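You operate a simulated robot arm through the tools that you are given. There is no shell and no other tool. Be economical: measure what you need, move in short steps, check, and stop when the job is done.

Carry out the task below with a simulated two-armed robot. There is one attempt and no reset: what you move stays moved.

JOB
Fetch the blue push switch and set it on the top of the shipping carton. Fetch the tall carton from the top of the door table and set it on the top of the packing bench. Fetch the blue block from the top of the sorting table and set it on top of the purple spool. Put the carton marked "feet" from the top of the kitting bench on the third board from the bottom of the kitting shelf and the carton that says "tubing" on the top board of the kitting shelf. Press the blue reset button three times. Put the blue link on the top of the side table away on the top of the sorting table. Do these in any order. Set down upright: tall carton, carton, blue link.
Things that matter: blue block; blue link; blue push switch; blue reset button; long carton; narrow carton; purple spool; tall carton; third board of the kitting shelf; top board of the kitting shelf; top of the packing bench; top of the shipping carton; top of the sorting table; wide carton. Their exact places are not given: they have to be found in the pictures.

Only the result counts: the job must be done as asked and must still hold three seconds after the hand-in. Knocking over, shifting, dropping, spilling or breaking anything else fails it.

ROBOT AND FRAMES
Two 6-joint arms with two-finger grippers on one trunk, on a base that drives. Base frame: it is fixed to the floor where the robot stands at the start and does not move with it; the origin is under the middle of the robot, x ahead of it, y to its left, z up; the surface under the hand at the start is at about z = 0.8. Units: m, rad, N and s.
The left shoulder is at the start at [0.07, 0.148, 1.369], the right one opposite. With the tool pointing down near the work surface each hand reaches from about 0.26 to 0.54 m from the robot's upright axis, wherever it stands, measured 20 degrees to its own side. Places, roughly: blue block (2x6x5 cm) [-3.1, -7.4, 0.8]; blue link (6x2x3 cm) [-3.3, 4.7, 0.8]; blue push switch [0.5, 0, 0.75]; blue reset button [-1.5, 3.6, 0.8]; long carton, narrow carton, wide carton [-4, -7.5, 0.75]; purple spool (7x6x6 cm) [-2.8, -7.5, 0.8]; tall carton [-1.25, -3, 0.75]; third board of the kitting shelf [-5.8, -7.4, 1]; top board of the kitting shelf [-5.8, -7.4, 1.4]; top of the packing bench [0.8, -3.6, 0.8]; top of the shipping carton [0.7, -2.7, 1]; top of the sorting table [-2.8, -7.2, 0.8]. Payload 2.69 kg a hand.
The TCP of each hand is the grasp point between the finger pads, 0.02 m short of the fingertips. In the tool frame z runs along the fingers and y along their closing line. Largest opening 0.1 m; the body of the gripper starts 0.063 m behind the TCP.
Orientation is that of the tool frame in the base frame, as a unit quaternion [x, y, z, w]. With the fingers straight down and closing along the base's y, the tool's x points along the base's -x, its y along +y and its z along -z.

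CONTROLS
- The arms move only by the tool step_arm. It takes "left_increments", "right_increments" or both (then of equal length, played together; a hand with none holds still); each is a list of rows, each an object of numbers (a shift or turn left out is 0, a gripper value left out holds the last): "rx", "ry", "rz": the turn, a rotation vector about the tool's x, y, z in rad; "tx", "ty", "tz": the shift along the tool's x, y, z in m; "claw": the closure, from 0 (fully open) to 1 (shut). In form: [{"rx": .., "ry": .., "rz": .., "tx": .., "ty": .., "tz": .., "claw": ..}, ...]. A call has 1 to 8 rows; each row is the pose to reach, as a shift and turn from the pose commanded when the call began, along the tool's axes at that moment. Each row takes 0.2 s and may step no farther than 0.05 m and 0.15 rad from the row before; otherwise, or with a gripper value out of range, the whole call is refused. Where a pose cannot be reached the arm comes as near as it can. A force on the tool above 40 N (or 10 N above the force at the start of the call, whichever is more), or a blocked arm, ends the call early, and 0.2 s more pass. Each finger travels about 0.045 m/s and halts on what it meets, pressing with about 34 N; the grip force reading is that of the motor and also rises with nothing between the fingers. The clock runs only during rows and for 0.2 s after the last one: add rows that repeat a pose to give the fingers time. It gives the time, the measured TCP pose, the force on the tool (base axes), the opening and the grip force at its end, in the units of the frame above (readings bear some noise), with the torque about the TCP (base axes, N m) and any sound that the robot's microphone picked up, and new pictures: "show" is both (left out), scene, wrist or none (wrist: the cameras of the hands that moved).
- Cameras (640 x 400 px; columns grow to the right, rows downward): "scene" is now at [0.1162, 0.0076, 1.5617]; the picture's right is [0.10, -0.99, 0.00], its down [-0.88, -0.09, -0.47] and it looks along [0.47, 0.05, -0.88] (base axes); focal length 275 px, centre (320, 200). "left" rides on the left gripper at [0.07, 0.019, -0.099] in its tool frame; the picture's right is [-0.26, 0.97, 0.00], its down [-0.75, -0.20, -0.63] and it looks along [-0.61, -0.16, 0.78] (tool axes); focal length 230 px, centre (320, 200). "right" rides on the right gripper at [0.07, -0.019, -0.099] in its tool frame; the picture's right is [0.26, 0.97, 0.00], its down [-0.75, 0.20, -0.63] and it looks along [-0.61, 0.16, 0.78] (tool axes); focal length 230 px, centre (320, 200).
- lift_body(by): slides the trunk up (or, below 0, down) by that many m; the arms and the scene camera ride with it, the base frame stays. It gives what a move gives, with no picture.
- steer(legs): drives the robot by 1 to 6 legs, each [ahead, turn to the left] in m and rad, along the robot's own axes; the way and the turn of a leg run together, so that a leg with both is an arc; at most 1.5 m and 3.142 rad a leg. The arms and the cameras ride along, it lands a little off, and it stops where it bumps. It gives what a move gives, and a new picture of the scene camera.
- pan_tilt(pan, tilt): turns the head with the scene camera to pan (to the left, within 1.501 rad either way) and tilt (down, from -0.506 to 1.204), counted from straight ahead of the robot. It gives what a move gives, and a new picture of the scene camera.
- probe_pixels(camera, pixels): for up to 12 pixels [column, row] of the newest picture of that camera ("zoom" is the newest enlarged one), the place [x, y, z] in the base frame of the surface seen there, good to about 0.003 m. The clock stands still meanwhile.
- close_up(camera, box): a new picture of the part [left, top, right, bottom] of that camera's present view, enlarged. The clock stands still meanwhile.
- job_done(): hands the job in; it is judged then, once.

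Work in short steps. Measure before you move; look again where a grasp or a placing could have gone wrong, and mend it. You have 131 turns and 260 pictures in all, those below and enlarged ones among them. Open the grippers and draw the arms clear of the work before you hand the job in, unless the task says otherwise.

The tools are called as name(argument=value, ...) on one line, values as JSON. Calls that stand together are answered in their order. step_arm: Moves the arms, as the interface text tells. Its arguments: {"type":"object","properties":{"left_increments":{"type":"array","items":{"type":"object","properties":{"rx":{"type":"number"},"ry":{"type":"number"},"rz":{"type":"number"},"tx":{"type":"number"},"ty":{"type":"number"},"tz":{"type":"number"},"claw":{"type":"number"}}}},"right_increments":{"type":"array","items":{"type":"object","properties":{"rx":{"type":"number"},"ry":{"type":"number"},"rz":{"type":"number"},"tx":{"type":"number"},"ty":{"type":"number"},"tz":{"type":"number"},"claw":{"type":"number"}}}},"show":{"type":"string","enum":["both","scene","wrist","none"]}},"required":[]} The other tools are called the same way: lift_body (by) slides the trunk up or down; steer (legs) drives the base; pan_tilt (pan, tilt) turns the head that bears the scene camera; probe_pixels (camera, pixels) gives the place of the surface under pixels of a picture; close_up (camera, box) takes an enlarged picture of a part of a camera's view; job_done () hands the job in.

At the start:

```text
clock: 0.0
left_tool_pos: [0.4399, 0.2921, 0.9873]
left_orientation: [0.0, 1.0, 0.0, 0.001]
left_ft_force: [0.2, -0.6, 0.4]
left_moment: [0.01, 0.0, 0.0]
left_finger_gap: 0.1
left_finger_force: 0.1
right_tool_pos: [0.5185, -0.0889, 0.9863]
right_orientation: [0.0, 1.0, 0.0, -0.001]
right_ft_force: [1.2, -0.2, -0.4]
right_moment: [-0.01, -0.01, 0.01]
right_finger_gap: 0.1001
right_finger_force: 0.0
trunk travel left (down, up): [-0.927, 0.013]
robot x, y, heading: [0.005, -0.0049, 0.0]
head pan, tilt: [0.105, 1.082]
```

scene: 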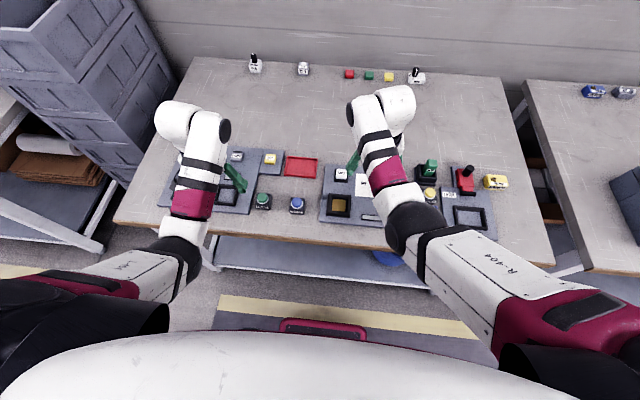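
right: 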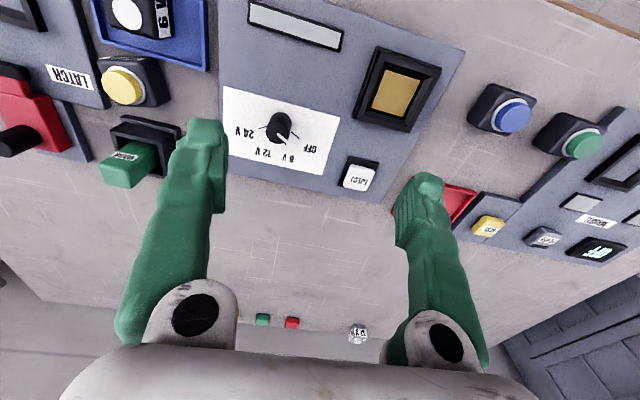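
left: 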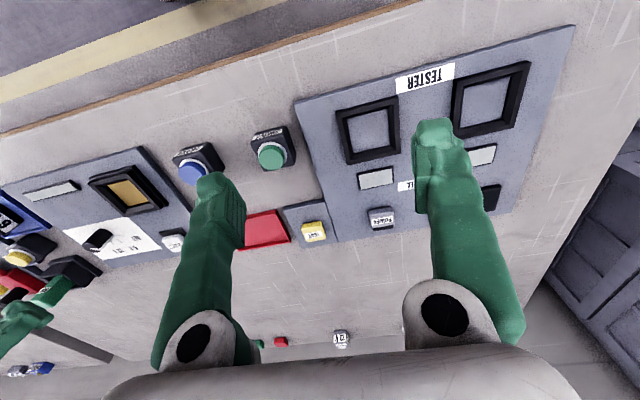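

The blue push switch seems to be at scene pixel (297,205). I measure it and the surrounding table.

probe_pixels(camera="scene", pixels=[[297, 203], [297, 211], [290, 205], [304, 205], [280, 215], [263, 202], [320, 200], [300, 230], [320, 240]])

close_up(camera="scene", box=[230, 140, 390, 240])

```text
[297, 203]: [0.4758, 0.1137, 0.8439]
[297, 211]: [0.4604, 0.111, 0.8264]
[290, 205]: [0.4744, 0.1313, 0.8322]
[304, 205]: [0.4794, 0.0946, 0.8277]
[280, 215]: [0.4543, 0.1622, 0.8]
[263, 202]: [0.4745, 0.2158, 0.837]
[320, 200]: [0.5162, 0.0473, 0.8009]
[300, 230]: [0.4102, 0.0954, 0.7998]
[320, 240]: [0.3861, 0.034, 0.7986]
```

```text
4.00 times, centred on (310, 190) of scene
```

zoom: 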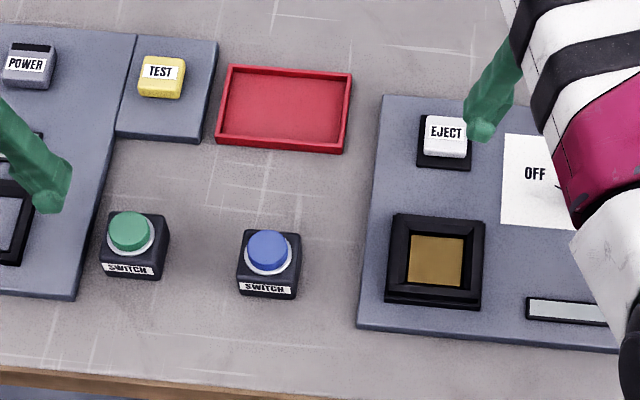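

Measure the switch precisely from the enlarged picture.

probe_pixels(camera="zoom", pixels=[[268, 246], [242, 265], [297, 268], [244, 232], [299, 236], [268, 290], [265, 297], [360, 250], [290, 60], [430, 160]])

step_arm(left_increments=[{"tx": -0.01, "ty": -0.045, "claw": 0.3}, {"tx": -0.02, "ty": -0.09}, {"tx": -0.03, "ty": -0.135}, {"tx": -0.038, "ty": -0.179}, {"tx": -0.038, "ty": -0.179, "tz": 0.04}])

```text
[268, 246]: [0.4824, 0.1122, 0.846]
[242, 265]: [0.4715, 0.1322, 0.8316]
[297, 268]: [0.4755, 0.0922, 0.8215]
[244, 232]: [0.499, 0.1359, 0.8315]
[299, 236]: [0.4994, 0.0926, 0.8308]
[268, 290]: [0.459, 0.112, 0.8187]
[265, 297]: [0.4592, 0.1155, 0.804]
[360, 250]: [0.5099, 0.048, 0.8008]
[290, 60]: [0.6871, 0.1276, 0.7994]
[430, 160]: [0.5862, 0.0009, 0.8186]
```

```text
clock: 1.2
left_tool_pos: [0.4817, 0.114, 0.9476]
left_orientation: [-0.001, 1.0, 0.002, 0.003]
left_ft_force: [0.4, -0.1, 0.4]
left_moment: [0.02, -0.01, 0.03]
left_finger_gap: 0.0698
left_finger_force: 0.1
right_tool_pos: [0.5196, -0.0892, 0.9871]
right_orientation: [0.0, 1.0, 0.0, 0.0]
right_ft_force: [0.6, -0.1, 0.1]
right_moment: [0.01, -0.04, -0.01]
right_finger_gap: 0.1001
right_finger_force: 0.1
trunk travel left (down, up): [-0.927, 0.013]
robot x, y, heading: [-0.0043, 0.003, -0.002]
head pan, tilt: [0.105, 1.082]
```

scene: 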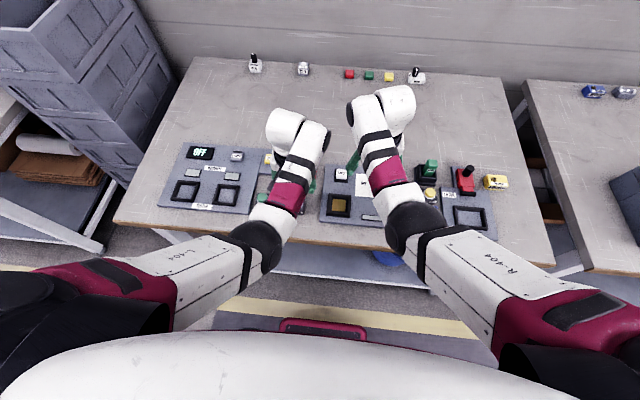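
left: 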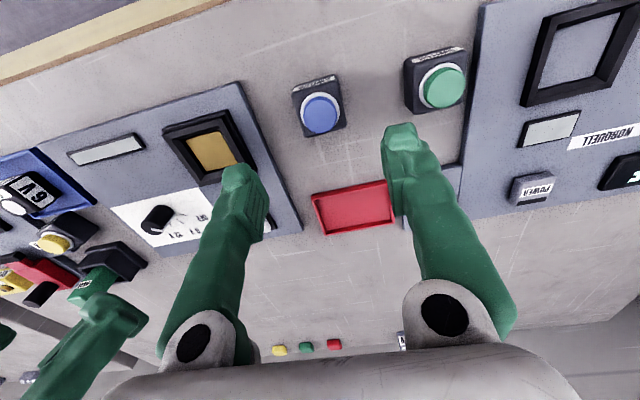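

The hand is above the switch (its centre is at 0.479, 0.1125). Descend to TCP z 0.825 and grip.

step_arm(left_increments=[{"tx": 0.002, "ty": -0.001, "tz": 0.05}, {"tx": 0.002, "ty": -0.001, "tz": 0.1}, {"tx": 0.002, "ty": -0.001, "tz": 0.122}, {"tx": 0.002, "ty": -0.001, "tz": 0.122, "claw": 1}, {"tx": 0.002, "ty": -0.001, "tz": 0.122, "claw": 1}, {"tx": 0.002, "ty": -0.001, "tz": 0.122, "claw": 1}, {"tx": 0.002, "ty": -0.001, "tz": 0.082, "claw": 1}, {"tx": 0.002, "ty": -0.001, "tz": 0.04, "claw": 1}], show="wrist")

```text
clock: 3.0
left_tool_pos: [0.4773, 0.1106, 0.907]
left_orientation: [0.0, 1.0, 0.0, -0.001]
left_ft_force: [0.2, -0.4, 0.1]
left_moment: [0.02, 0.0, 0.0]
left_finger_gap: 0.0426
left_finger_force: 34.0
left hand out of reach, approached as far as the arm can: row 3, 4, 5, 6
right_tool_pos: [0.5173, -0.0887, 0.9879]
right_orientation: [0.001, 1.0, -0.001, 0.0]
right_ft_force: [-0.7, -0.6, -0.4]
right_moment: [-0.03, 0.01, 0.01]
right_finger_gap: 0.0998
right_finger_force: 0.2
trunk travel left (down, up): [-0.927, 0.013]
robot x, y, heading: [-0.003, -0.0003, -0.003]
head pan, tilt: [0.105, 1.082]
```

left: 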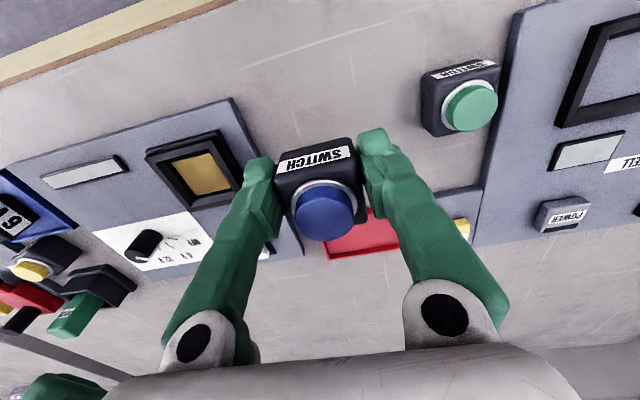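

The switch is held. I raise and retract both hands, then look to the right.

step_arm(left_increments=[{"tz": -0.05, "tx": 0}, {"tz": -0.1, "tx": 0.03}, {"tz": -0.13, "tx": 0.07}, {"tz": -0.15, "tx": 0.1}], right_increments=[{"tz": -0.03, "tx": 0.02}, {"tz": -0.06, "tx": 0.06}, {"tz": -0.08, "tx": 0.1}, {"tz": -0.08, "tx": 0.13}], show="none")

pan_tilt(pan=-1.4, tilt=0.5)

pan_tilt(pan=1.4, tilt=0.5)

```text
refused: row 2 steps farther than a row can; nothing moved
```

```text
clock: 4.6
left_tool_pos: [0.4773, 0.1107, 0.9068]
left_orientation: [0.0, 1.0, -0.001, 0.0]
left_ft_force: [-0.1, -0.3, 0.0]
left_moment: [0.02, -0.01, 0.01]
left_finger_gap: 0.0427
left_finger_force: 34.3
right_tool_pos: [0.5195, -0.0888, 0.9868]
right_orientation: [0.0, 1.0, 0.001, 0.0]
right_ft_force: [-0.5, -0.5, -0.7]
right_moment: [0.04, 0.03, -0.01]
right_finger_gap: 0.1
right_finger_force: 0.0
trunk travel left (down, up): [-0.927, 0.013]
robot x, y, heading: [-0.0016, -0.0038, -0.004]
head pan, tilt: [-1.4, 0.499]
```

scene: 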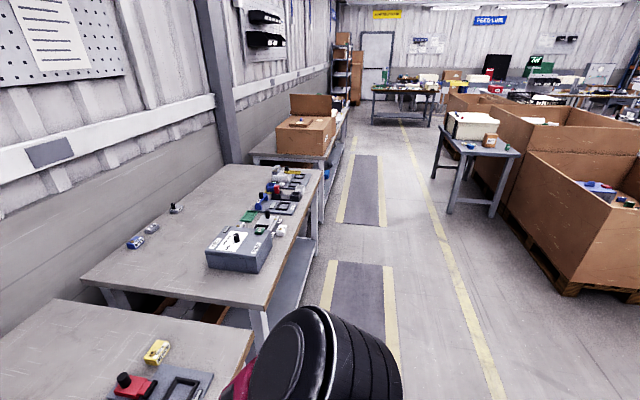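

```text
clock: 7.1
left_tool_pos: [0.4767, 0.1114, 0.9068]
left_orientation: [0.0, 1.0, 0.001, 0.0]
left_ft_force: [0.5, -0.6, -1.9]
left_moment: [0.03, 0.03, 0.02]
left_finger_gap: 0.0428
left_finger_force: 33.7
right_tool_pos: [0.5193, -0.0894, 0.9869]
right_orientation: [0.0, 1.0, 0.0, 0.0]
right_ft_force: [0.9, -0.7, 1.0]
right_moment: [0.04, -0.01, 0.0]
right_finger_gap: 0.1
right_finger_force: 0.1
trunk travel left (down, up): [-0.927, 0.013]
robot x, y, heading: [-0.0012, -0.0017, -0.004]
head pan, tilt: [1.4, 0.499]
```

scene: 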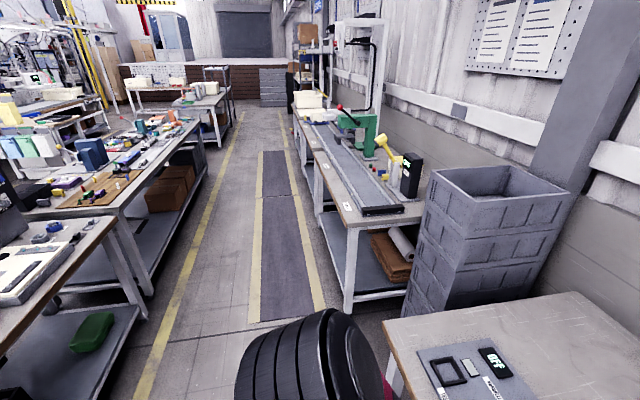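

I retract the arms in smaller steps; the shipping carton seems to be the box on the bench at (305,130) of the right-hand view.

step_arm(left_increments=[{"tz": -0.04}, {"tz": -0.08}, {"tz": -0.1, "tx": 0.03}, {"tz": -0.12, "tx": 0.07}, {"tz": -0.12, "tx": 0.1}], right_increments=[{"tz": -0.03, "tx": 0.02}, {"tz": -0.05, "tx": 0.06}, {"tz": -0.05, "tx": 0.1}, {"tz": -0.05, "tx": 0.13}, {"tz": -0.05, "tx": 0.13}], show="none")

pan_tilt(pan=0, tilt=0.7)

steer(legs=[[-0.35, 0], [0, -1.571], [1.3, 0]])

```text
clock: 7.9
left_tool_pos: [0.4657, 0.1537, 1.0162]
left_orientation: [-0.017, 0.999, 0.044, 0.022]
left_ft_force: [-0.1, -0.5, 0.1]
left_moment: [0.01, 0.0, -0.01]
left_finger_gap: 0.0425
left_finger_force: 34.1
left hand out of reach, approached as far as the arm can: row 4
right_tool_pos: [0.4616, -0.1736, 1.0267]
right_orientation: [0.037, 0.996, -0.074, 0.029]
right_ft_force: [-0.6, -0.3, 0.2]
right_moment: [0.03, -0.01, -0.04]
right_finger_gap: 0.0996
right_finger_force: 0.1
right hand out of reach, approached as far as the arm can: row 2, 3, 4
trunk travel left (down, up): [-0.927, 0.013]
robot x, y, heading: [0.0044, 0.002, 0.003]
head pan, tilt: [1.4, 0.499]
stopped in row 4 (right hand): the arm was blocked; the commanded pose is now the measured one
```

```text
clock: 9.4
left_tool_pos: [0.4678, 0.1546, 1.0142]
left_orientation: [-0.018, 0.999, 0.042, 0.022]
left_ft_force: [-0.1, -0.2, -0.5]
left_moment: [0.01, 0.01, 0.02]
left_finger_gap: 0.0425
left_finger_force: 33.7
right_tool_pos: [0.4619, -0.1711, 1.0266]
right_orientation: [0.036, 0.996, -0.073, 0.029]
right_ft_force: [-0.3, 0.0, 0.0]
right_moment: [0.0, 0.02, 0.0]
right_finger_gap: 0.0999
right_finger_force: 0.1
trunk travel left (down, up): [-0.927, 0.013]
robot x, y, heading: [-0.0011, -0.0009, 0.0]
head pan, tilt: [0.0, 0.7]
```

scene: 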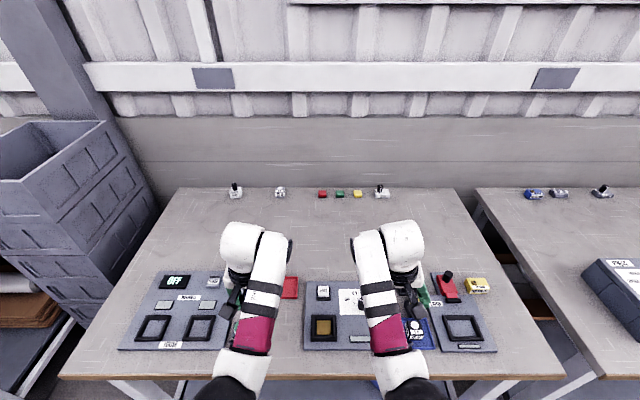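

```text
clock: 21.7
left_tool_pos: [-0.1435, -1.7768, 1.0155]
left_orientation: [0.68, 0.731, 0.015, 0.045]
left_ft_force: [0.7, 0.3, -0.5]
left_moment: [0.02, -0.01, 0.01]
left_finger_gap: 0.0426
left_finger_force: 33.9
right_tool_pos: [-0.4714, -1.7837, 1.028]
right_orientation: [0.717, 0.692, -0.073, -0.03]
right_ft_force: [-0.2, -0.4, -0.2]
right_moment: [0.0, 0.03, 0.0]
right_finger_gap: 0.1
right_finger_force: 0.0
trunk travel left (down, up): [-0.927, 0.013]
robot x, y, heading: [-0.3168, -1.3164, -1.537]
head pan, tilt: [0.0, 0.7]
```

scene: 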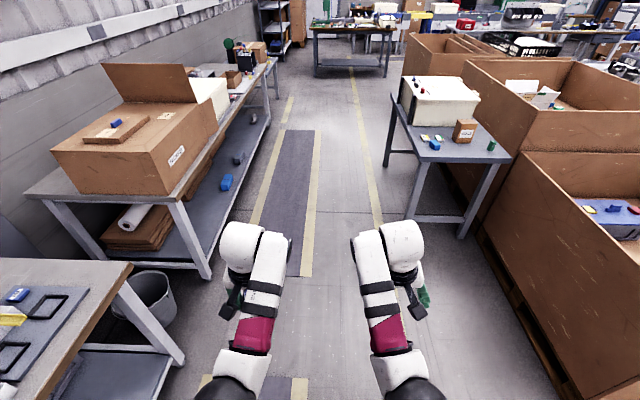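

The shipping carton is at (140,140), the door table at (445,140) with a small brown carton at (465,132). Measure.

probe_pixels(camera="scene", pixels=[[185, 120], [140, 110], [60, 148], [160, 165], [205, 110], [115, 130], [75, 165], [145, 75], [465, 125], [465, 138], [455, 128], [477, 128]])

close_up(camera="scene", box=[40, 50, 240, 175])

close_up(camera="scene", box=[380, 70, 540, 170])

```text
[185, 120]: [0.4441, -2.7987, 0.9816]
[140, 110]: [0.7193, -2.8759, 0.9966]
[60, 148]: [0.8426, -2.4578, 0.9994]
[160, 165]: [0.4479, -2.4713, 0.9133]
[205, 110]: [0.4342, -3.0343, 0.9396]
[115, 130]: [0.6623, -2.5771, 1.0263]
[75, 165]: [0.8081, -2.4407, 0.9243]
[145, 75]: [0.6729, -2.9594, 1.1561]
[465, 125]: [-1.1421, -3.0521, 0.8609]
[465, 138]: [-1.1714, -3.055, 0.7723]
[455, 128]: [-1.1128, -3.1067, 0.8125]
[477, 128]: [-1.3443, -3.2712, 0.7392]
```

```text
3.20 times, centred on (140, 112) of scene
```

zoom: 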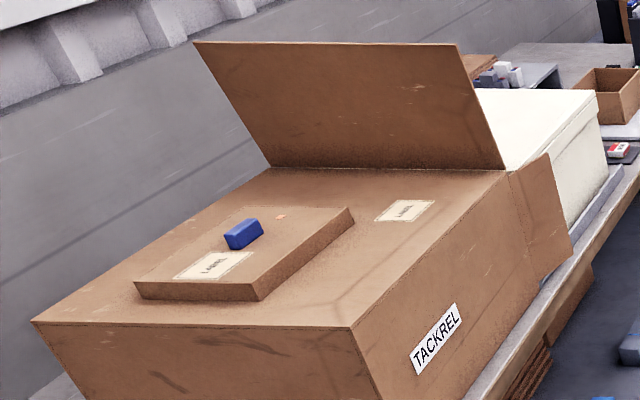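

```text
4.00 times, centred on (460, 120) of scene
```

zoom: 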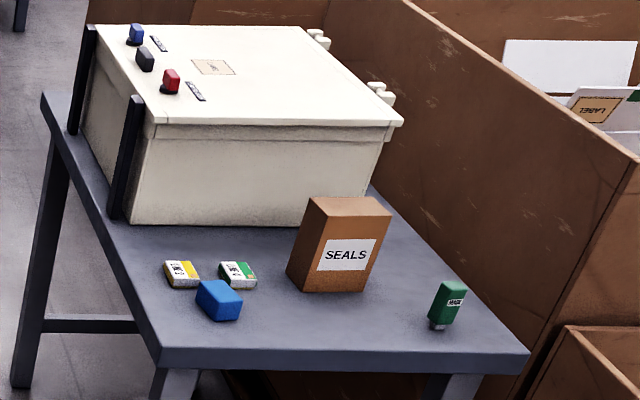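

The carton's top is at z≈0.997, with free space near its aisle-side edge. I drive alongside, turn to face it, and look.

steer(legs=[[1.46, 0], [0, 1.537]])

step_arm(left_increments=[{"tz": -0.04}, {"tz": -0.08}, {"tz": -0.12}], right_increments=[{"tz": -0.04}, {"tz": -0.08}, {"tz": -0.12}], show="scene")

```text
clock: 32.7
left_tool_pos: [0.204, -2.5734, 1.0162]
left_orientation: [-0.048, 0.998, 0.043, 0.021]
left_ft_force: [0.1, 0.4, -0.7]
left_moment: [0.02, 0.04, -0.02]
left_finger_gap: 0.0428
left_finger_force: 34.0
right_tool_pos: [0.2166, -2.9005, 1.0261]
right_orientation: [0.005, 0.997, -0.073, 0.028]
right_ft_force: [0.1, -0.2, 0.1]
right_moment: [-0.02, -0.01, -0.02]
right_finger_gap: 0.1002
right_finger_force: 0.1
trunk travel left (down, up): [-0.927, 0.013]
robot x, y, heading: [-0.2548, -2.7573, 0.058]
head pan, tilt: [0.0, 0.7]
```

scene: 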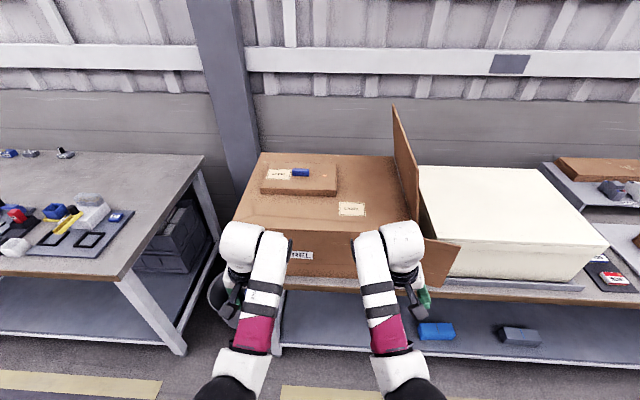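

```text
clock: 33.5
left_tool_pos: [0.2255, -2.599, 1.0413]
left_orientation: [-0.05, 0.998, 0.044, 0.022]
left_ft_force: [-0.4, -1.3, -0.9]
left_moment: [0.0, 0.05, -0.03]
left_finger_gap: 0.0426
left_finger_force: 34.0
left hand out of reach, approached as far as the arm can: row 1, 2, 3
right_tool_pos: [0.2368, -2.8747, 1.0429]
right_orientation: [0.014, 0.996, -0.085, 0.031]
right_ft_force: [0.8, -0.6, -0.2]
right_moment: [-0.02, 0.01, -0.01]
right_finger_gap: 0.1001
right_finger_force: 0.0
right hand out of reach, approached as far as the arm can: row 1, 2, 3
trunk travel left (down, up): [-0.927, 0.013]
robot x, y, heading: [-0.2533, -2.7573, 0.063]
head pan, tilt: [0.0, 0.7]
```

scene: 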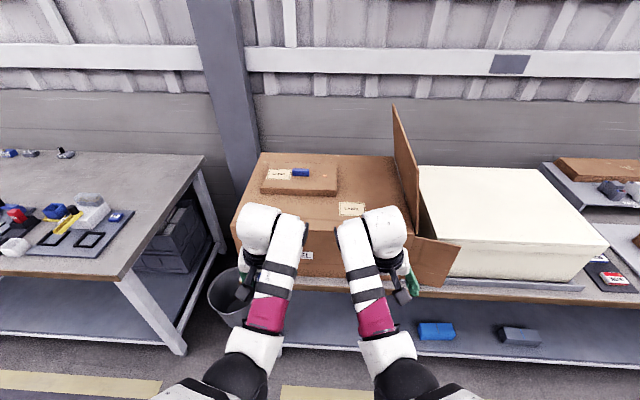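

The hands can't rise more so close to the body. I measure the free area on the carton top at (290,205)–(350,215).

probe_pixels(camera="scene", pixels=[[320, 205], [310, 222], [280, 200], [265, 192], [300, 172], [335, 190], [375, 195], [352, 209], [400, 190], [240, 200]])

step_arm(left_increments=[{"tx": -0.05}, {"tx": -0.08, "tz": -0.03}, {"tx": -0.1, "tz": -0.06}, {"tx": -0.1, "tz": -0.08}], show="scene")

```text
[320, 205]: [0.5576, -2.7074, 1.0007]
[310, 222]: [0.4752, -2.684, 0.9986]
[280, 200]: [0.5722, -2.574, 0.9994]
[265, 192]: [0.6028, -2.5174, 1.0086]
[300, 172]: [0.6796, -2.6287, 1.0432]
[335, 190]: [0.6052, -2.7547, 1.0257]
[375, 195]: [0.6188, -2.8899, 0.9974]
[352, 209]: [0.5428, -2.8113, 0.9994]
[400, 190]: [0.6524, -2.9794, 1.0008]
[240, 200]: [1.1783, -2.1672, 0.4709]
```

```text
clock: 34.5
left_tool_pos: [0.326, -2.5986, 1.1244]
left_orientation: [-0.048, 0.998, 0.042, 0.021]
left_ft_force: [0.0, 0.4, -1.1]
left_moment: [0.03, 0.01, 0.02]
left_finger_gap: 0.0425
left_finger_force: 33.7
right_tool_pos: [0.2375, -2.8736, 1.0444]
right_orientation: [0.013, 0.996, -0.084, 0.034]
right_ft_force: [0.7, 0.2, -0.5]
right_moment: [0.0, 0.0, -0.02]
right_finger_gap: 0.1001
right_finger_force: 0.1
trunk travel left (down, up): [-0.927, 0.013]
robot x, y, heading: [-0.2556, -2.7545, 0.062]
head pan, tilt: [0.0, 0.7]
```

scene: 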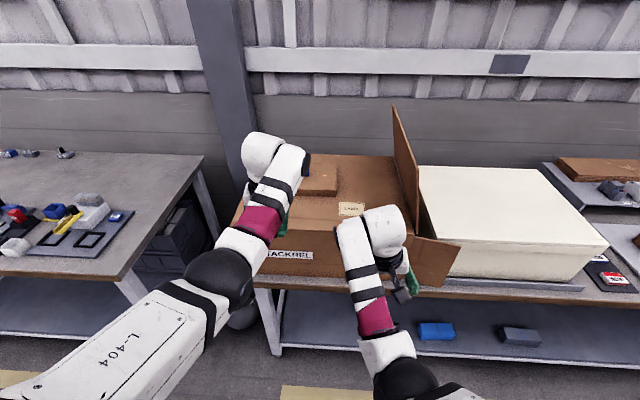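

Left hand at z 1.124 is clear. The right hand needs to stay short of the carton's side flap, so I drive ahead just 0.13 m and then reach the left hand over the free strip.

steer(legs=[[0.13, 0]])

step_arm(left_increments=[{"tx": -0.03, "ty": -0.03}, {"tx": -0.06, "ty": -0.055}, {"tx": -0.06, "ty": -0.055, "tz": 0.04}])

```text
clock: 36.2
left_tool_pos: [0.4185, -2.5922, 1.1329]
left_orientation: [-0.053, 0.997, 0.043, 0.035]
left_ft_force: [-1.0, 0.2, -0.3]
left_moment: [-0.01, -0.05, -0.01]
left_finger_gap: 0.0425
left_finger_force: 34.0
right_tool_pos: [0.3443, -2.9119, 1.0731]
right_orientation: [0.042, 0.988, -0.123, 0.08]
right_ft_force: [0.3, -0.1, -0.9]
right_moment: [-0.07, -0.08, 0.03]
right_finger_gap: 0.1
right_finger_force: 0.0
trunk travel left (down, up): [-0.927, 0.013]
robot x, y, heading: [-0.1214, -2.752, 0.057]
head pan, tilt: [0.0, 0.7]
stopped in leg 1: the robot was blocked; the commanded pose is now the measured one
```

scene: 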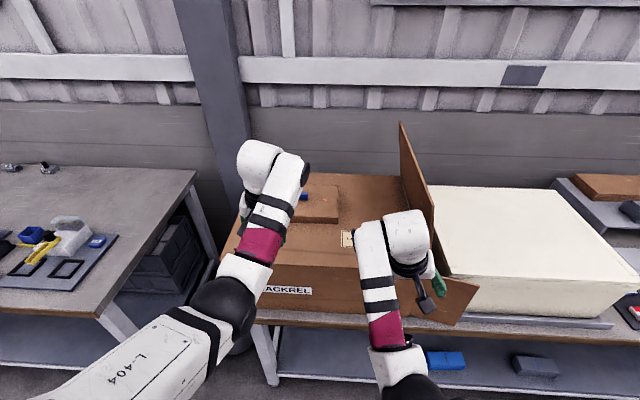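

```text
clock: 37.0
left_tool_pos: [0.4742, -2.619, 1.0957]
left_orientation: [-0.055, 0.997, 0.045, 0.021]
left_ft_force: [-0.3, 0.3, -0.9]
left_moment: [-0.04, 0.01, -0.01]
left_finger_gap: 0.0427
left_finger_force: 33.7
left hand out of reach, approached as far as the arm can: row 2, 3
right_tool_pos: [0.3548, -2.9076, 1.0641]
right_orientation: [0.04, 0.989, -0.123, 0.069]
right_ft_force: [-0.2, -0.5, -0.7]
right_moment: [0.01, 0.0, 0.02]
right_finger_gap: 0.0998
right_finger_force: 0.1
trunk travel left (down, up): [-0.927, 0.013]
robot x, y, heading: [-0.1211, -2.7455, 0.06]
head pan, tilt: [0.0, 0.7]
```

scene: 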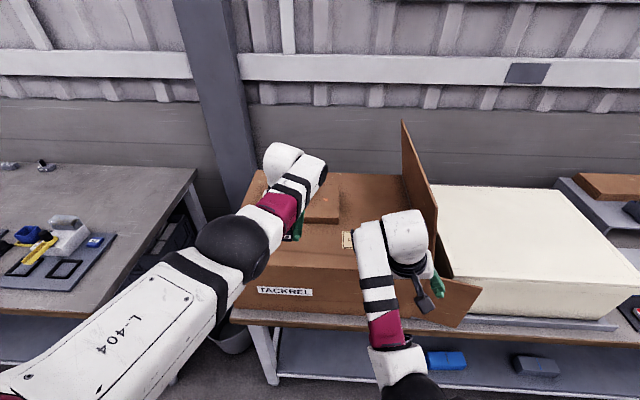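
left: 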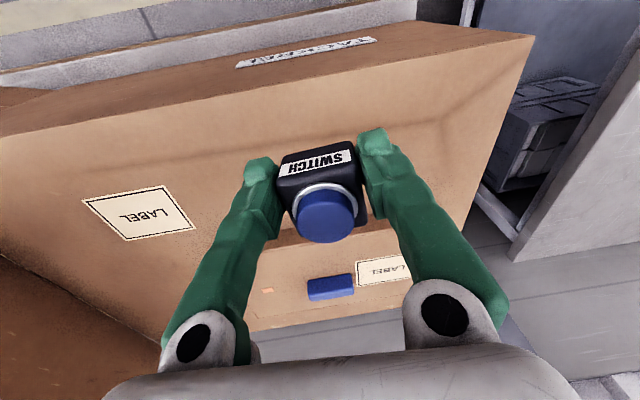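

The drive was stopped by an obstruction of the right arm; the carton looks unmoved. Left hand is at (0.474,-2.619); I straighten the tool and reach a bit farther while lowering to about z 1.05.

probe_pixels(camera="left", pixels=[[100, 115], [300, 70], [470, 40], [300, 110], [400, 180], [300, 250], [140, 212]])

step_arm(left_increments=[{"tx": -0.02, "tz": 0.03, "rx": 0.09, "ry": 0.03}, {"tx": -0.04, "tz": 0.045, "rx": 0.09, "ry": 0.03}], show="wrist")

```text
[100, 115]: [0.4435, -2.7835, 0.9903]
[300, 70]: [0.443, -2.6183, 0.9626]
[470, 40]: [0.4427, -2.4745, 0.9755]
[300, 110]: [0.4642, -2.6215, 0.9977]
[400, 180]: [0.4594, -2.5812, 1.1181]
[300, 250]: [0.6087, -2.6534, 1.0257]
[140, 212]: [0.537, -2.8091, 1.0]
```

```text
clock: 37.6
left_tool_pos: [0.4719, -2.6034, 1.0699]
left_orientation: [-0.054, 0.999, 0.0, 0.008]
left_ft_force: [0.0, -0.2, -0.8]
left_moment: [-0.02, 0.01, 0.01]
left_finger_gap: 0.0425
left_finger_force: 33.9
left hand out of reach, approached as far as the arm can: row 1, 2
right_tool_pos: [0.3552, -2.9092, 1.0665]
right_orientation: [0.039, 0.989, -0.123, 0.071]
right_ft_force: [-0.6, 1.4, 0.2]
right_moment: [-0.02, -0.04, 0.01]
right_finger_gap: 0.1001
right_finger_force: 0.0
trunk travel left (down, up): [-0.927, 0.013]
robot x, y, heading: [-0.1197, -2.7467, 0.057]
head pan, tilt: [0.0, 0.7]
```

left: 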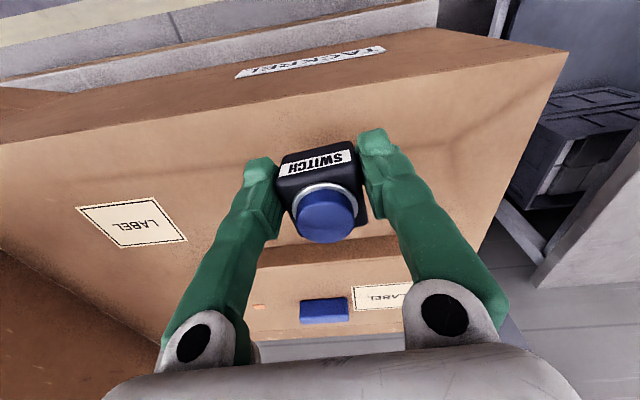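

The carton's front edge is at x=0.443, unmoved. The left arm is at full reach; I raise and straighten the right hand clear, then drive 0.07 m closer.

step_arm(right_increments=[{"tx": -0.02, "rx": -0.13, "ry": 0.06}, {"tx": -0.05, "tz": -0.03, "rx": -0.25, "ry": 0.12}, {"tx": -0.08, "tz": -0.06, "ty": 0.02, "rx": -0.25, "ry": 0.12}, {"tx": -0.09, "tz": -0.08, "ty": 0.05, "rx": -0.25, "ry": 0.12}], show="scene")

```text
clock: 38.6
left_tool_pos: [0.471, -2.6016, 1.0703]
left_orientation: [-0.054, 0.998, -0.001, 0.008]
left_ft_force: [0.1, -0.6, -0.9]
left_moment: [-0.01, -0.03, 0.02]
left_finger_gap: 0.0425
left_finger_force: 34.0
right_tool_pos: [0.4619, -2.8371, 1.1362]
right_orientation: [0.037, 0.999, 0.005, 0.013]
right_ft_force: [0.0, 0.8, 0.4]
right_moment: [-0.03, 0.0, 0.01]
right_finger_gap: 0.1
right_finger_force: 0.1
right hand out of reach, approached as far as the arm can: row 1, 2, 3, 4
trunk travel left (down, up): [-0.927, 0.013]
robot x, y, heading: [-0.1208, -2.7465, 0.059]
head pan, tilt: [0.0, 0.7]
```

scene: 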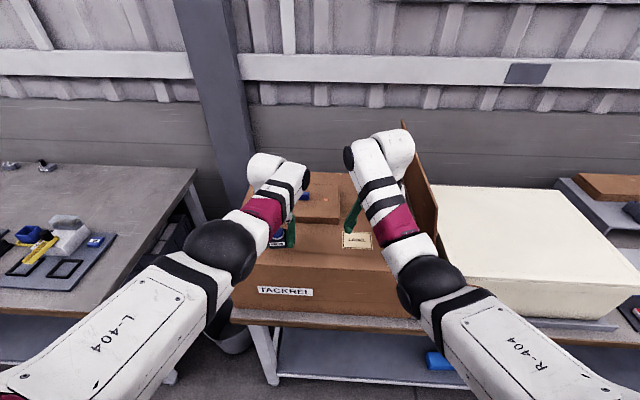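

The right hand is near the open flap; I shift it 5 cm to the left, then drive 0.07 m ahead.

step_arm(right_increments=[{"ty": 0.04, "tx": 0.01}, {"ty": 0.06, "tx": 0.02}], show="none")

steer(legs=[[0.08, 0]])

```text
clock: 39.2
left_tool_pos: [0.4723, -2.603, 1.071]
left_orientation: [-0.055, 0.998, 0.0, 0.009]
left_ft_force: [-0.2, 0.1, -1.3]
left_moment: [-0.02, 0.0, -0.02]
left_finger_gap: 0.0426
left_finger_force: 34.3
right_tool_pos: [0.4478, -2.7751, 1.1324]
right_orientation: [0.037, 0.999, 0.004, 0.014]
right_ft_force: [0.0, -1.1, -0.2]
right_moment: [-0.04, 0.0, 0.01]
right_finger_gap: 0.1001
right_finger_force: 0.1
trunk travel left (down, up): [-0.927, 0.013]
robot x, y, heading: [-0.1208, -2.7487, 0.052]
head pan, tilt: [0.0, 0.7]
```

```text
clock: 40.7
left_tool_pos: [0.5148, -2.6018, 1.0623]
left_orientation: [-0.069, 0.997, 0.021, -0.016]
left_ft_force: [3.5, -1.2, 0.8]
left_moment: [0.09, 0.23, -0.06]
left_finger_gap: 0.0429
left_finger_force: 34.2
right_tool_pos: [0.467, -2.7767, 1.0996]
right_orientation: [0.064, 0.997, 0.003, 0.035]
right_ft_force: [-0.1, -1.1, -4.6]
right_moment: [0.04, 0.01, 0.03]
right_finger_gap: 0.0998
right_finger_force: 0.1
trunk travel left (down, up): [-0.927, 0.013]
robot x, y, heading: [-0.0425, -2.7425, 0.056]
head pan, tilt: [0.0, 0.7]
stopped in leg 1: the robot was blocked; the commanded pose is now the measured one
```

scene: 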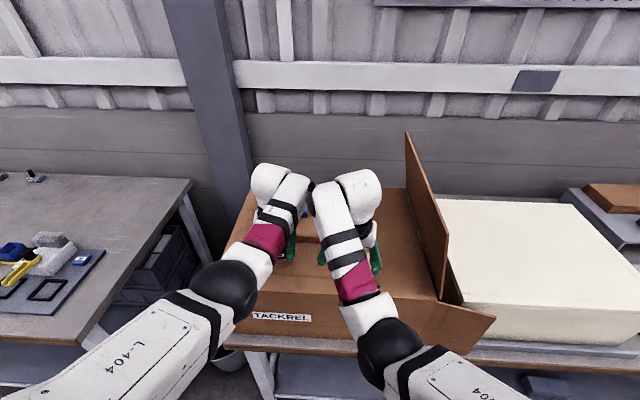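

The drive was stopped again with small forces; check whether the carton was shifted and what touches.

probe_pixels(camera="scene", pixels=[[280, 317], [380, 310], [420, 210], [440, 300], [385, 345], [222, 285], [350, 220], [245, 290], [330, 300]])

close_up(camera="scene", box=[180, 140, 500, 340])

```text
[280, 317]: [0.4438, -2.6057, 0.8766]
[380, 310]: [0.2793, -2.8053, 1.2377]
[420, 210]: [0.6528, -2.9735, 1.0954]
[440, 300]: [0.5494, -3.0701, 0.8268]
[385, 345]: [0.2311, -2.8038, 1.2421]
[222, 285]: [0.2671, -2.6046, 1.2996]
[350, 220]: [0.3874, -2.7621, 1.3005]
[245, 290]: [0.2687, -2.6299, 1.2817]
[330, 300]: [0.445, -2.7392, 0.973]
```

```text
2.00 times, centred on (340, 240) of scene
```

zoom: 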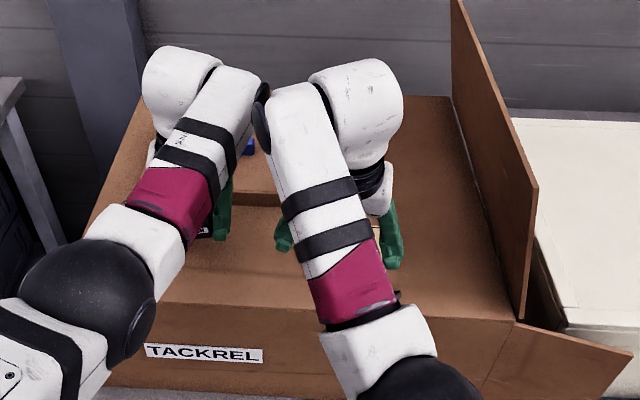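

The wrists touched each other; the carton is unmoved. I move the right hand aside and lower the left to about z 1.031.

step_arm(left_increments=[{"tz": 0}, {"tz": 0.015, "rx": 0.04, "ry": -0.035}, {"tz": 0.031, "rx": 0.04, "ry": -0.035}], right_increments=[{"ty": -0.03, "tz": -0.02}, {"ty": -0.06, "tz": -0.03}, {"ty": -0.06, "tz": -0.03}], show="wrist")

```text
clock: 41.5
left_tool_pos: [0.5399, -2.6016, 1.0287]
left_orientation: [-0.068, 0.998, -0.002, 0.004]
left_ft_force: [1.2, 0.5, -2.5]
left_moment: [0.03, 0.06, 0.04]
left_finger_gap: 0.043
left_finger_force: 34.4
right_tool_pos: [0.5173, -2.817, 1.0959]
right_orientation: [0.053, 0.999, -0.007, 0.002]
right_ft_force: [0.6, 1.1, -1.0]
right_moment: [-0.04, 0.06, -0.01]
right_finger_gap: 0.0999
right_finger_force: 0.0
right hand out of reach, approached as far as the arm can: row 1, 2, 3
trunk travel left (down, up): [-0.927, 0.013]
robot x, y, heading: [-0.0397, -2.7453, 0.057]
head pan, tilt: [0.0, 0.7]
```

right: 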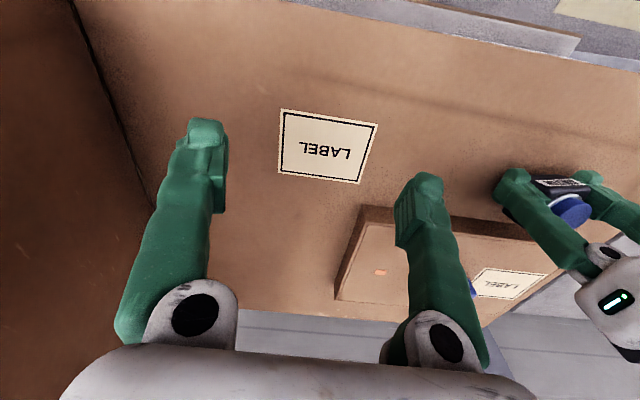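
left: 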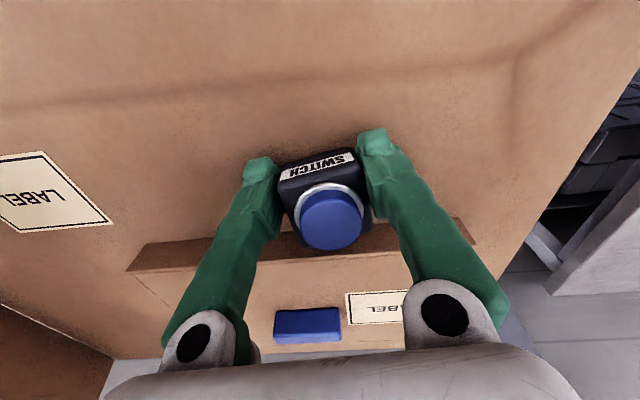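

The switch is just above the carton top. Lower gently until contact.

step_arm(left_increments=[{"tz": 0.003}, {"tz": 0.006}], show="none")

close_up(camera="right", box=[470, 140, 640, 246])

```text
clock: 42.1
left_tool_pos: [0.5376, -2.6035, 1.0235]
left_orientation: [-0.067, 0.998, -0.001, 0.006]
left_ft_force: [2.3, -0.6, 4.3]
left_moment: [0.06, 0.04, -0.02]
left_finger_gap: 0.0429
left_finger_force: 34.0
right_tool_pos: [0.5191, -2.8213, 1.0946]
right_orientation: [0.054, 0.998, -0.008, 0.0]
right_ft_force: [-0.1, -0.4, 0.3]
right_moment: [0.03, 0.0, -0.05]
right_finger_gap: 0.0999
right_finger_force: 0.0
trunk travel left (down, up): [-0.927, 0.013]
robot x, y, heading: [-0.039, -2.7434, 0.059]
head pan, tilt: [0.0, 0.7]
```

```text
3.76 times, centred on (555, 193) of right
```

zoom: 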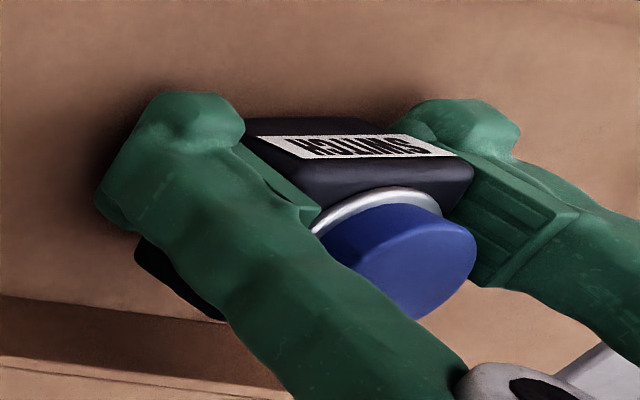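

Contact is felt (+4 N). Open and rise.

step_arm(left_increments=[{"claw": 0.35}, {"claw": 0.35}, {"claw": 0.35}, {"tz": -0.03}, {"tz": -0.06}, {"tz": -0.09}], show="wrist")

```text
clock: 43.5
left_tool_pos: [0.5318, -2.6009, 1.1141]
left_orientation: [-0.066, 0.998, -0.002, 0.003]
left_ft_force: [0.1, -0.3, -0.2]
left_moment: [0.03, -0.02, -0.01]
left_finger_gap: 0.0652
left_finger_force: 0.1
right_tool_pos: [0.5158, -2.8191, 1.0959]
right_orientation: [0.053, 0.999, -0.008, 0.0]
right_ft_force: [0.1, 0.9, -0.3]
right_moment: [0.0, 0.01, 0.01]
right_finger_gap: 0.1002
right_finger_force: 0.1
trunk travel left (down, up): [-0.927, 0.013]
robot x, y, heading: [-0.0428, -2.7389, 0.057]
head pan, tilt: [0.0, 0.7]
```

left: 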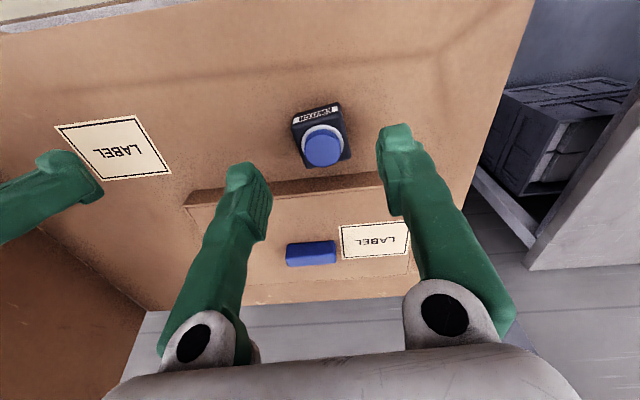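

The switch stands on the carton. Back off and turn toward the door table.

steer(legs=[[-0.33, 0], [0, -1.62], [0.2, 0], [0, -1.571]])

```text
clock: 54.6
left_tool_pos: [-0.9357, -3.0939, 1.113]
left_orientation: [0.998, 0.057, -0.005, -0.001]
left_ft_force: [-0.4, 0.7, -0.6]
left_moment: [-0.01, -0.02, -0.02]
left_finger_gap: 0.0649
left_finger_force: 0.0
right_tool_pos: [-0.9154, -2.876, 1.0951]
right_orientation: [0.998, -0.063, 0.0, -0.009]
right_ft_force: [-0.1, 0.6, 0.4]
right_moment: [-0.01, 0.01, -0.02]
right_finger_gap: 0.1001
right_finger_force: 0.0
trunk travel left (down, up): [-0.927, 0.013]
robot x, y, heading: [-0.359, -2.9635, -3.105]
head pan, tilt: [0.0, 0.7]
```

scene: 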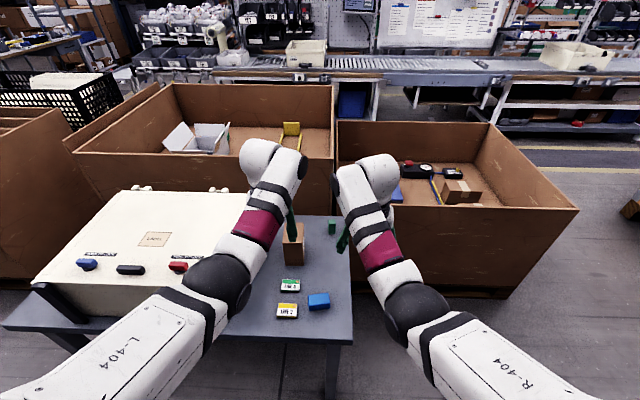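

Carton at (293,245). Measure it and take a wrist view.

probe_pixels(camera="scene", pixels=[[293, 240], [285, 240], [301, 232], [293, 255], [285, 262], [303, 262], [318, 270], [260, 270], [240, 255], [240, 290], [345, 320], [210, 215]])

close_up(camera="left", box=[0, 0, 640, 400])

close_up(camera="scene", box=[220, 200, 380, 300])

```text
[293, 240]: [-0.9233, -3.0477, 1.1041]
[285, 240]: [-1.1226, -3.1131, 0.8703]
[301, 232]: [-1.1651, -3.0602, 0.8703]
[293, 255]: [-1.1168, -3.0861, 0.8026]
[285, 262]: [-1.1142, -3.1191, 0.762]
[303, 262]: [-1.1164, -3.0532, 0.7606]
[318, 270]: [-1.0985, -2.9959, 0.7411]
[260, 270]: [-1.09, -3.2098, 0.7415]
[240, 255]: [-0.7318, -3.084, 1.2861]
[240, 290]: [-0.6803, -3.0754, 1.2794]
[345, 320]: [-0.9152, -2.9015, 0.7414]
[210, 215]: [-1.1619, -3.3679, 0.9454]
```

```text
1.00 times, centred on (320, 200) of left (not enlarged: the box is as wide or as high as the picture)
```

zoom: 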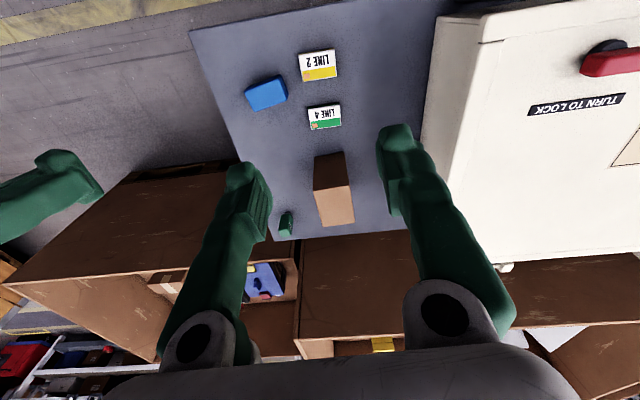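

```text
4.00 times, centred on (300, 250) of scene
```

zoom: 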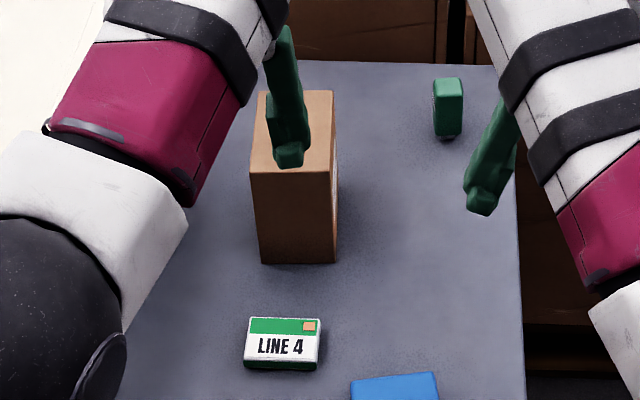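

I measure the carton top corners from the left wrist picture.

probe_pixels(camera="left", pixels=[[318, 194], [347, 189], [352, 220], [323, 224], [335, 206], [316, 160], [343, 156], [430, 180], [440, 60], [287, 222]])

```text
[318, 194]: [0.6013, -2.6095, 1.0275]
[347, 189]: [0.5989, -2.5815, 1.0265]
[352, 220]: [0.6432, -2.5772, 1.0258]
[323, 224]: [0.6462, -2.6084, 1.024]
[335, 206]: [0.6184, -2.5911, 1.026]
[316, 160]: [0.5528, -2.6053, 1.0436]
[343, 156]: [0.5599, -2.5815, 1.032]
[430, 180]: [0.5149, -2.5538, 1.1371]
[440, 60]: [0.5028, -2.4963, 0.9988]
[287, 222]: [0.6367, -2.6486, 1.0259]
```

Drive 0.19 m closer and take a wrist view from above the carton.

steer(legs=[[0.19, 0]])

step_arm(left_increments=[{"rz": -0.03, "claw": 0}, {"rz": -0.06, "claw": 0}], show="wrist")

```text
clock: 56.1
left_tool_pos: [-1.1165, -3.0988, 1.1158]
left_orientation: [0.998, 0.056, -0.008, -0.003]
left_ft_force: [-0.2, 0.1, -0.3]
left_moment: [-0.01, -0.01, 0.01]
left_finger_gap: 0.0651
left_finger_force: 0.1
right_tool_pos: [-1.0956, -2.881, 1.0996]
right_orientation: [0.998, -0.064, -0.004, -0.007]
right_ft_force: [-0.7, -0.2, -0.1]
right_moment: [-0.02, -0.03, 0.01]
right_finger_gap: 0.0999
right_finger_force: 0.0
trunk travel left (down, up): [-0.927, 0.013]
robot x, y, heading: [-0.5442, -2.9723, -3.1]
head pan, tilt: [0.0, 0.7]
```

scene: 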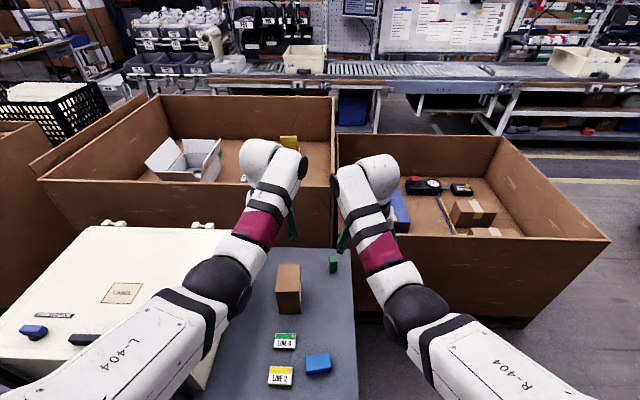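

```text
clock: 56.7
left_tool_pos: [-1.1217, -3.0996, 1.1132]
left_orientation: [0.996, 0.086, -0.005, -0.002]
left_ft_force: [0.3, -0.7, -0.4]
left_moment: [0.01, 0.05, -0.02]
left_finger_gap: 0.1001
left_finger_force: 0.0
right_tool_pos: [-1.0993, -2.8814, 1.0962]
right_orientation: [0.998, -0.064, -0.001, -0.009]
right_ft_force: [-0.3, -0.4, -0.8]
right_moment: [0.01, 0.0, 0.01]
right_finger_gap: 0.0999
right_finger_force: 0.1
trunk travel left (down, up): [-0.927, 0.013]
robot x, y, heading: [-0.5517, -2.9653, -3.101]
head pan, tilt: [0.0, 0.7]
```

left: 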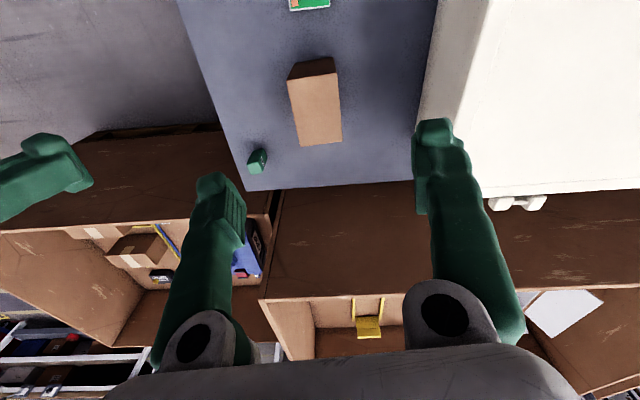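

Measure carton corners and the white box's edge.

probe_pixels(camera="left", pixels=[[291, 82], [333, 72], [340, 138], [302, 144], [314, 108], [300, 70], [470, 20], [425, 110], [480, 185], [430, 60], [258, 160]])

probe_pixels(camera="scene", pixels=[[280, 267], [298, 267], [297, 285], [280, 288], [298, 312], [280, 312], [288, 300], [230, 385], [200, 385], [225, 330]])

```text
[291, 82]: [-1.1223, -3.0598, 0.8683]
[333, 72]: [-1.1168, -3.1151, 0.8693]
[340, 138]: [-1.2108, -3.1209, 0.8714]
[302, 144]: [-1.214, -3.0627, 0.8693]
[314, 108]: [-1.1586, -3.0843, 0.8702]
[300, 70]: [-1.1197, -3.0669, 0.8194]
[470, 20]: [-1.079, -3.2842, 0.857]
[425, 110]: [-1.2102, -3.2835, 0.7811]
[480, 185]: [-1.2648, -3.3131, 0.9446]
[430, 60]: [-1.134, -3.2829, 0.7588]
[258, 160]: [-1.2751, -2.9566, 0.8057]
```

```text
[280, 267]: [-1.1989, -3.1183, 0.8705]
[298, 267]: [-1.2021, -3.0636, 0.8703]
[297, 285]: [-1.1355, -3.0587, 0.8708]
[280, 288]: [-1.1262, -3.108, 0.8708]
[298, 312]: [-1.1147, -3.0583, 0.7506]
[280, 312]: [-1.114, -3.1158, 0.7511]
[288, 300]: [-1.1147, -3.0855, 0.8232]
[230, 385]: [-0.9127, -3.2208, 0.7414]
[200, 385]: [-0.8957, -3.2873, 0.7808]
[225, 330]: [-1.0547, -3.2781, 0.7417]
```

Carton: centre (-1.165,-3.089), 10 × 6.6 cm, z 0.741–0.870. I lower the trunk 0.17, then align the left hand.

lift_body(by=-0.17)

step_arm(left_increments=[{"tx": -0.02, "ty": -0.008, "rz": 0.07}, {"tx": -0.041, "ty": -0.017, "rz": 0.14}, {"tx": -0.041, "ty": -0.017, "rz": 0.14}], show="wrist")

```text
clock: 58.6
left_tool_pos: [-1.1216, -3.0994, 0.9444]
left_orientation: [0.996, 0.085, -0.006, -0.002]
left_ft_force: [0.3, 0.3, 0.2]
left_moment: [0.01, 0.0, -0.01]
left_finger_gap: 0.1001
left_finger_force: 0.1
right_tool_pos: [-1.0994, -2.8811, 0.9273]
right_orientation: [0.998, -0.064, -0.002, -0.008]
right_ft_force: [0.8, 0.1, -1.1]
right_moment: [0.0, -0.01, -0.02]
right_finger_gap: 0.0999
right_finger_force: 0.1
trunk travel left (down, up): [-0.757, 0.183]
robot x, y, heading: [-0.5501, -2.9673, -3.105]
head pan, tilt: [0.0, 0.7]
```

```text
clock: 59.4
left_tool_pos: [-1.1501, -3.0988, 0.9469]
left_orientation: [1.0, 0.015, -0.006, -0.002]
left_ft_force: [0.4, 0.7, 0.3]
left_moment: [0.01, -0.02, -0.05]
left_finger_gap: 0.1
left_finger_force: 0.1
left hand out of reach, approached as far as the arm can: row 2, 3
right_tool_pos: [-1.1002, -2.8825, 0.9282]
right_orientation: [0.998, -0.064, -0.003, -0.008]
right_ft_force: [0.1, 0.1, 0.2]
right_moment: [0.01, -0.01, 0.01]
right_finger_gap: 0.1
right_finger_force: 0.0
trunk travel left (down, up): [-0.757, 0.183]
robot x, y, heading: [-0.5442, -2.9696, -3.105]
head pan, tilt: [0.0, 0.7]
```

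left: 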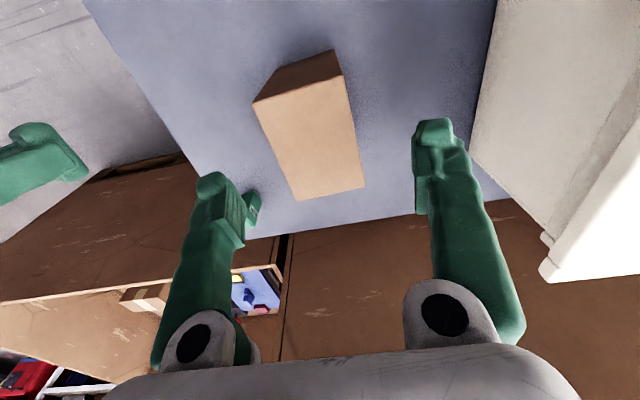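

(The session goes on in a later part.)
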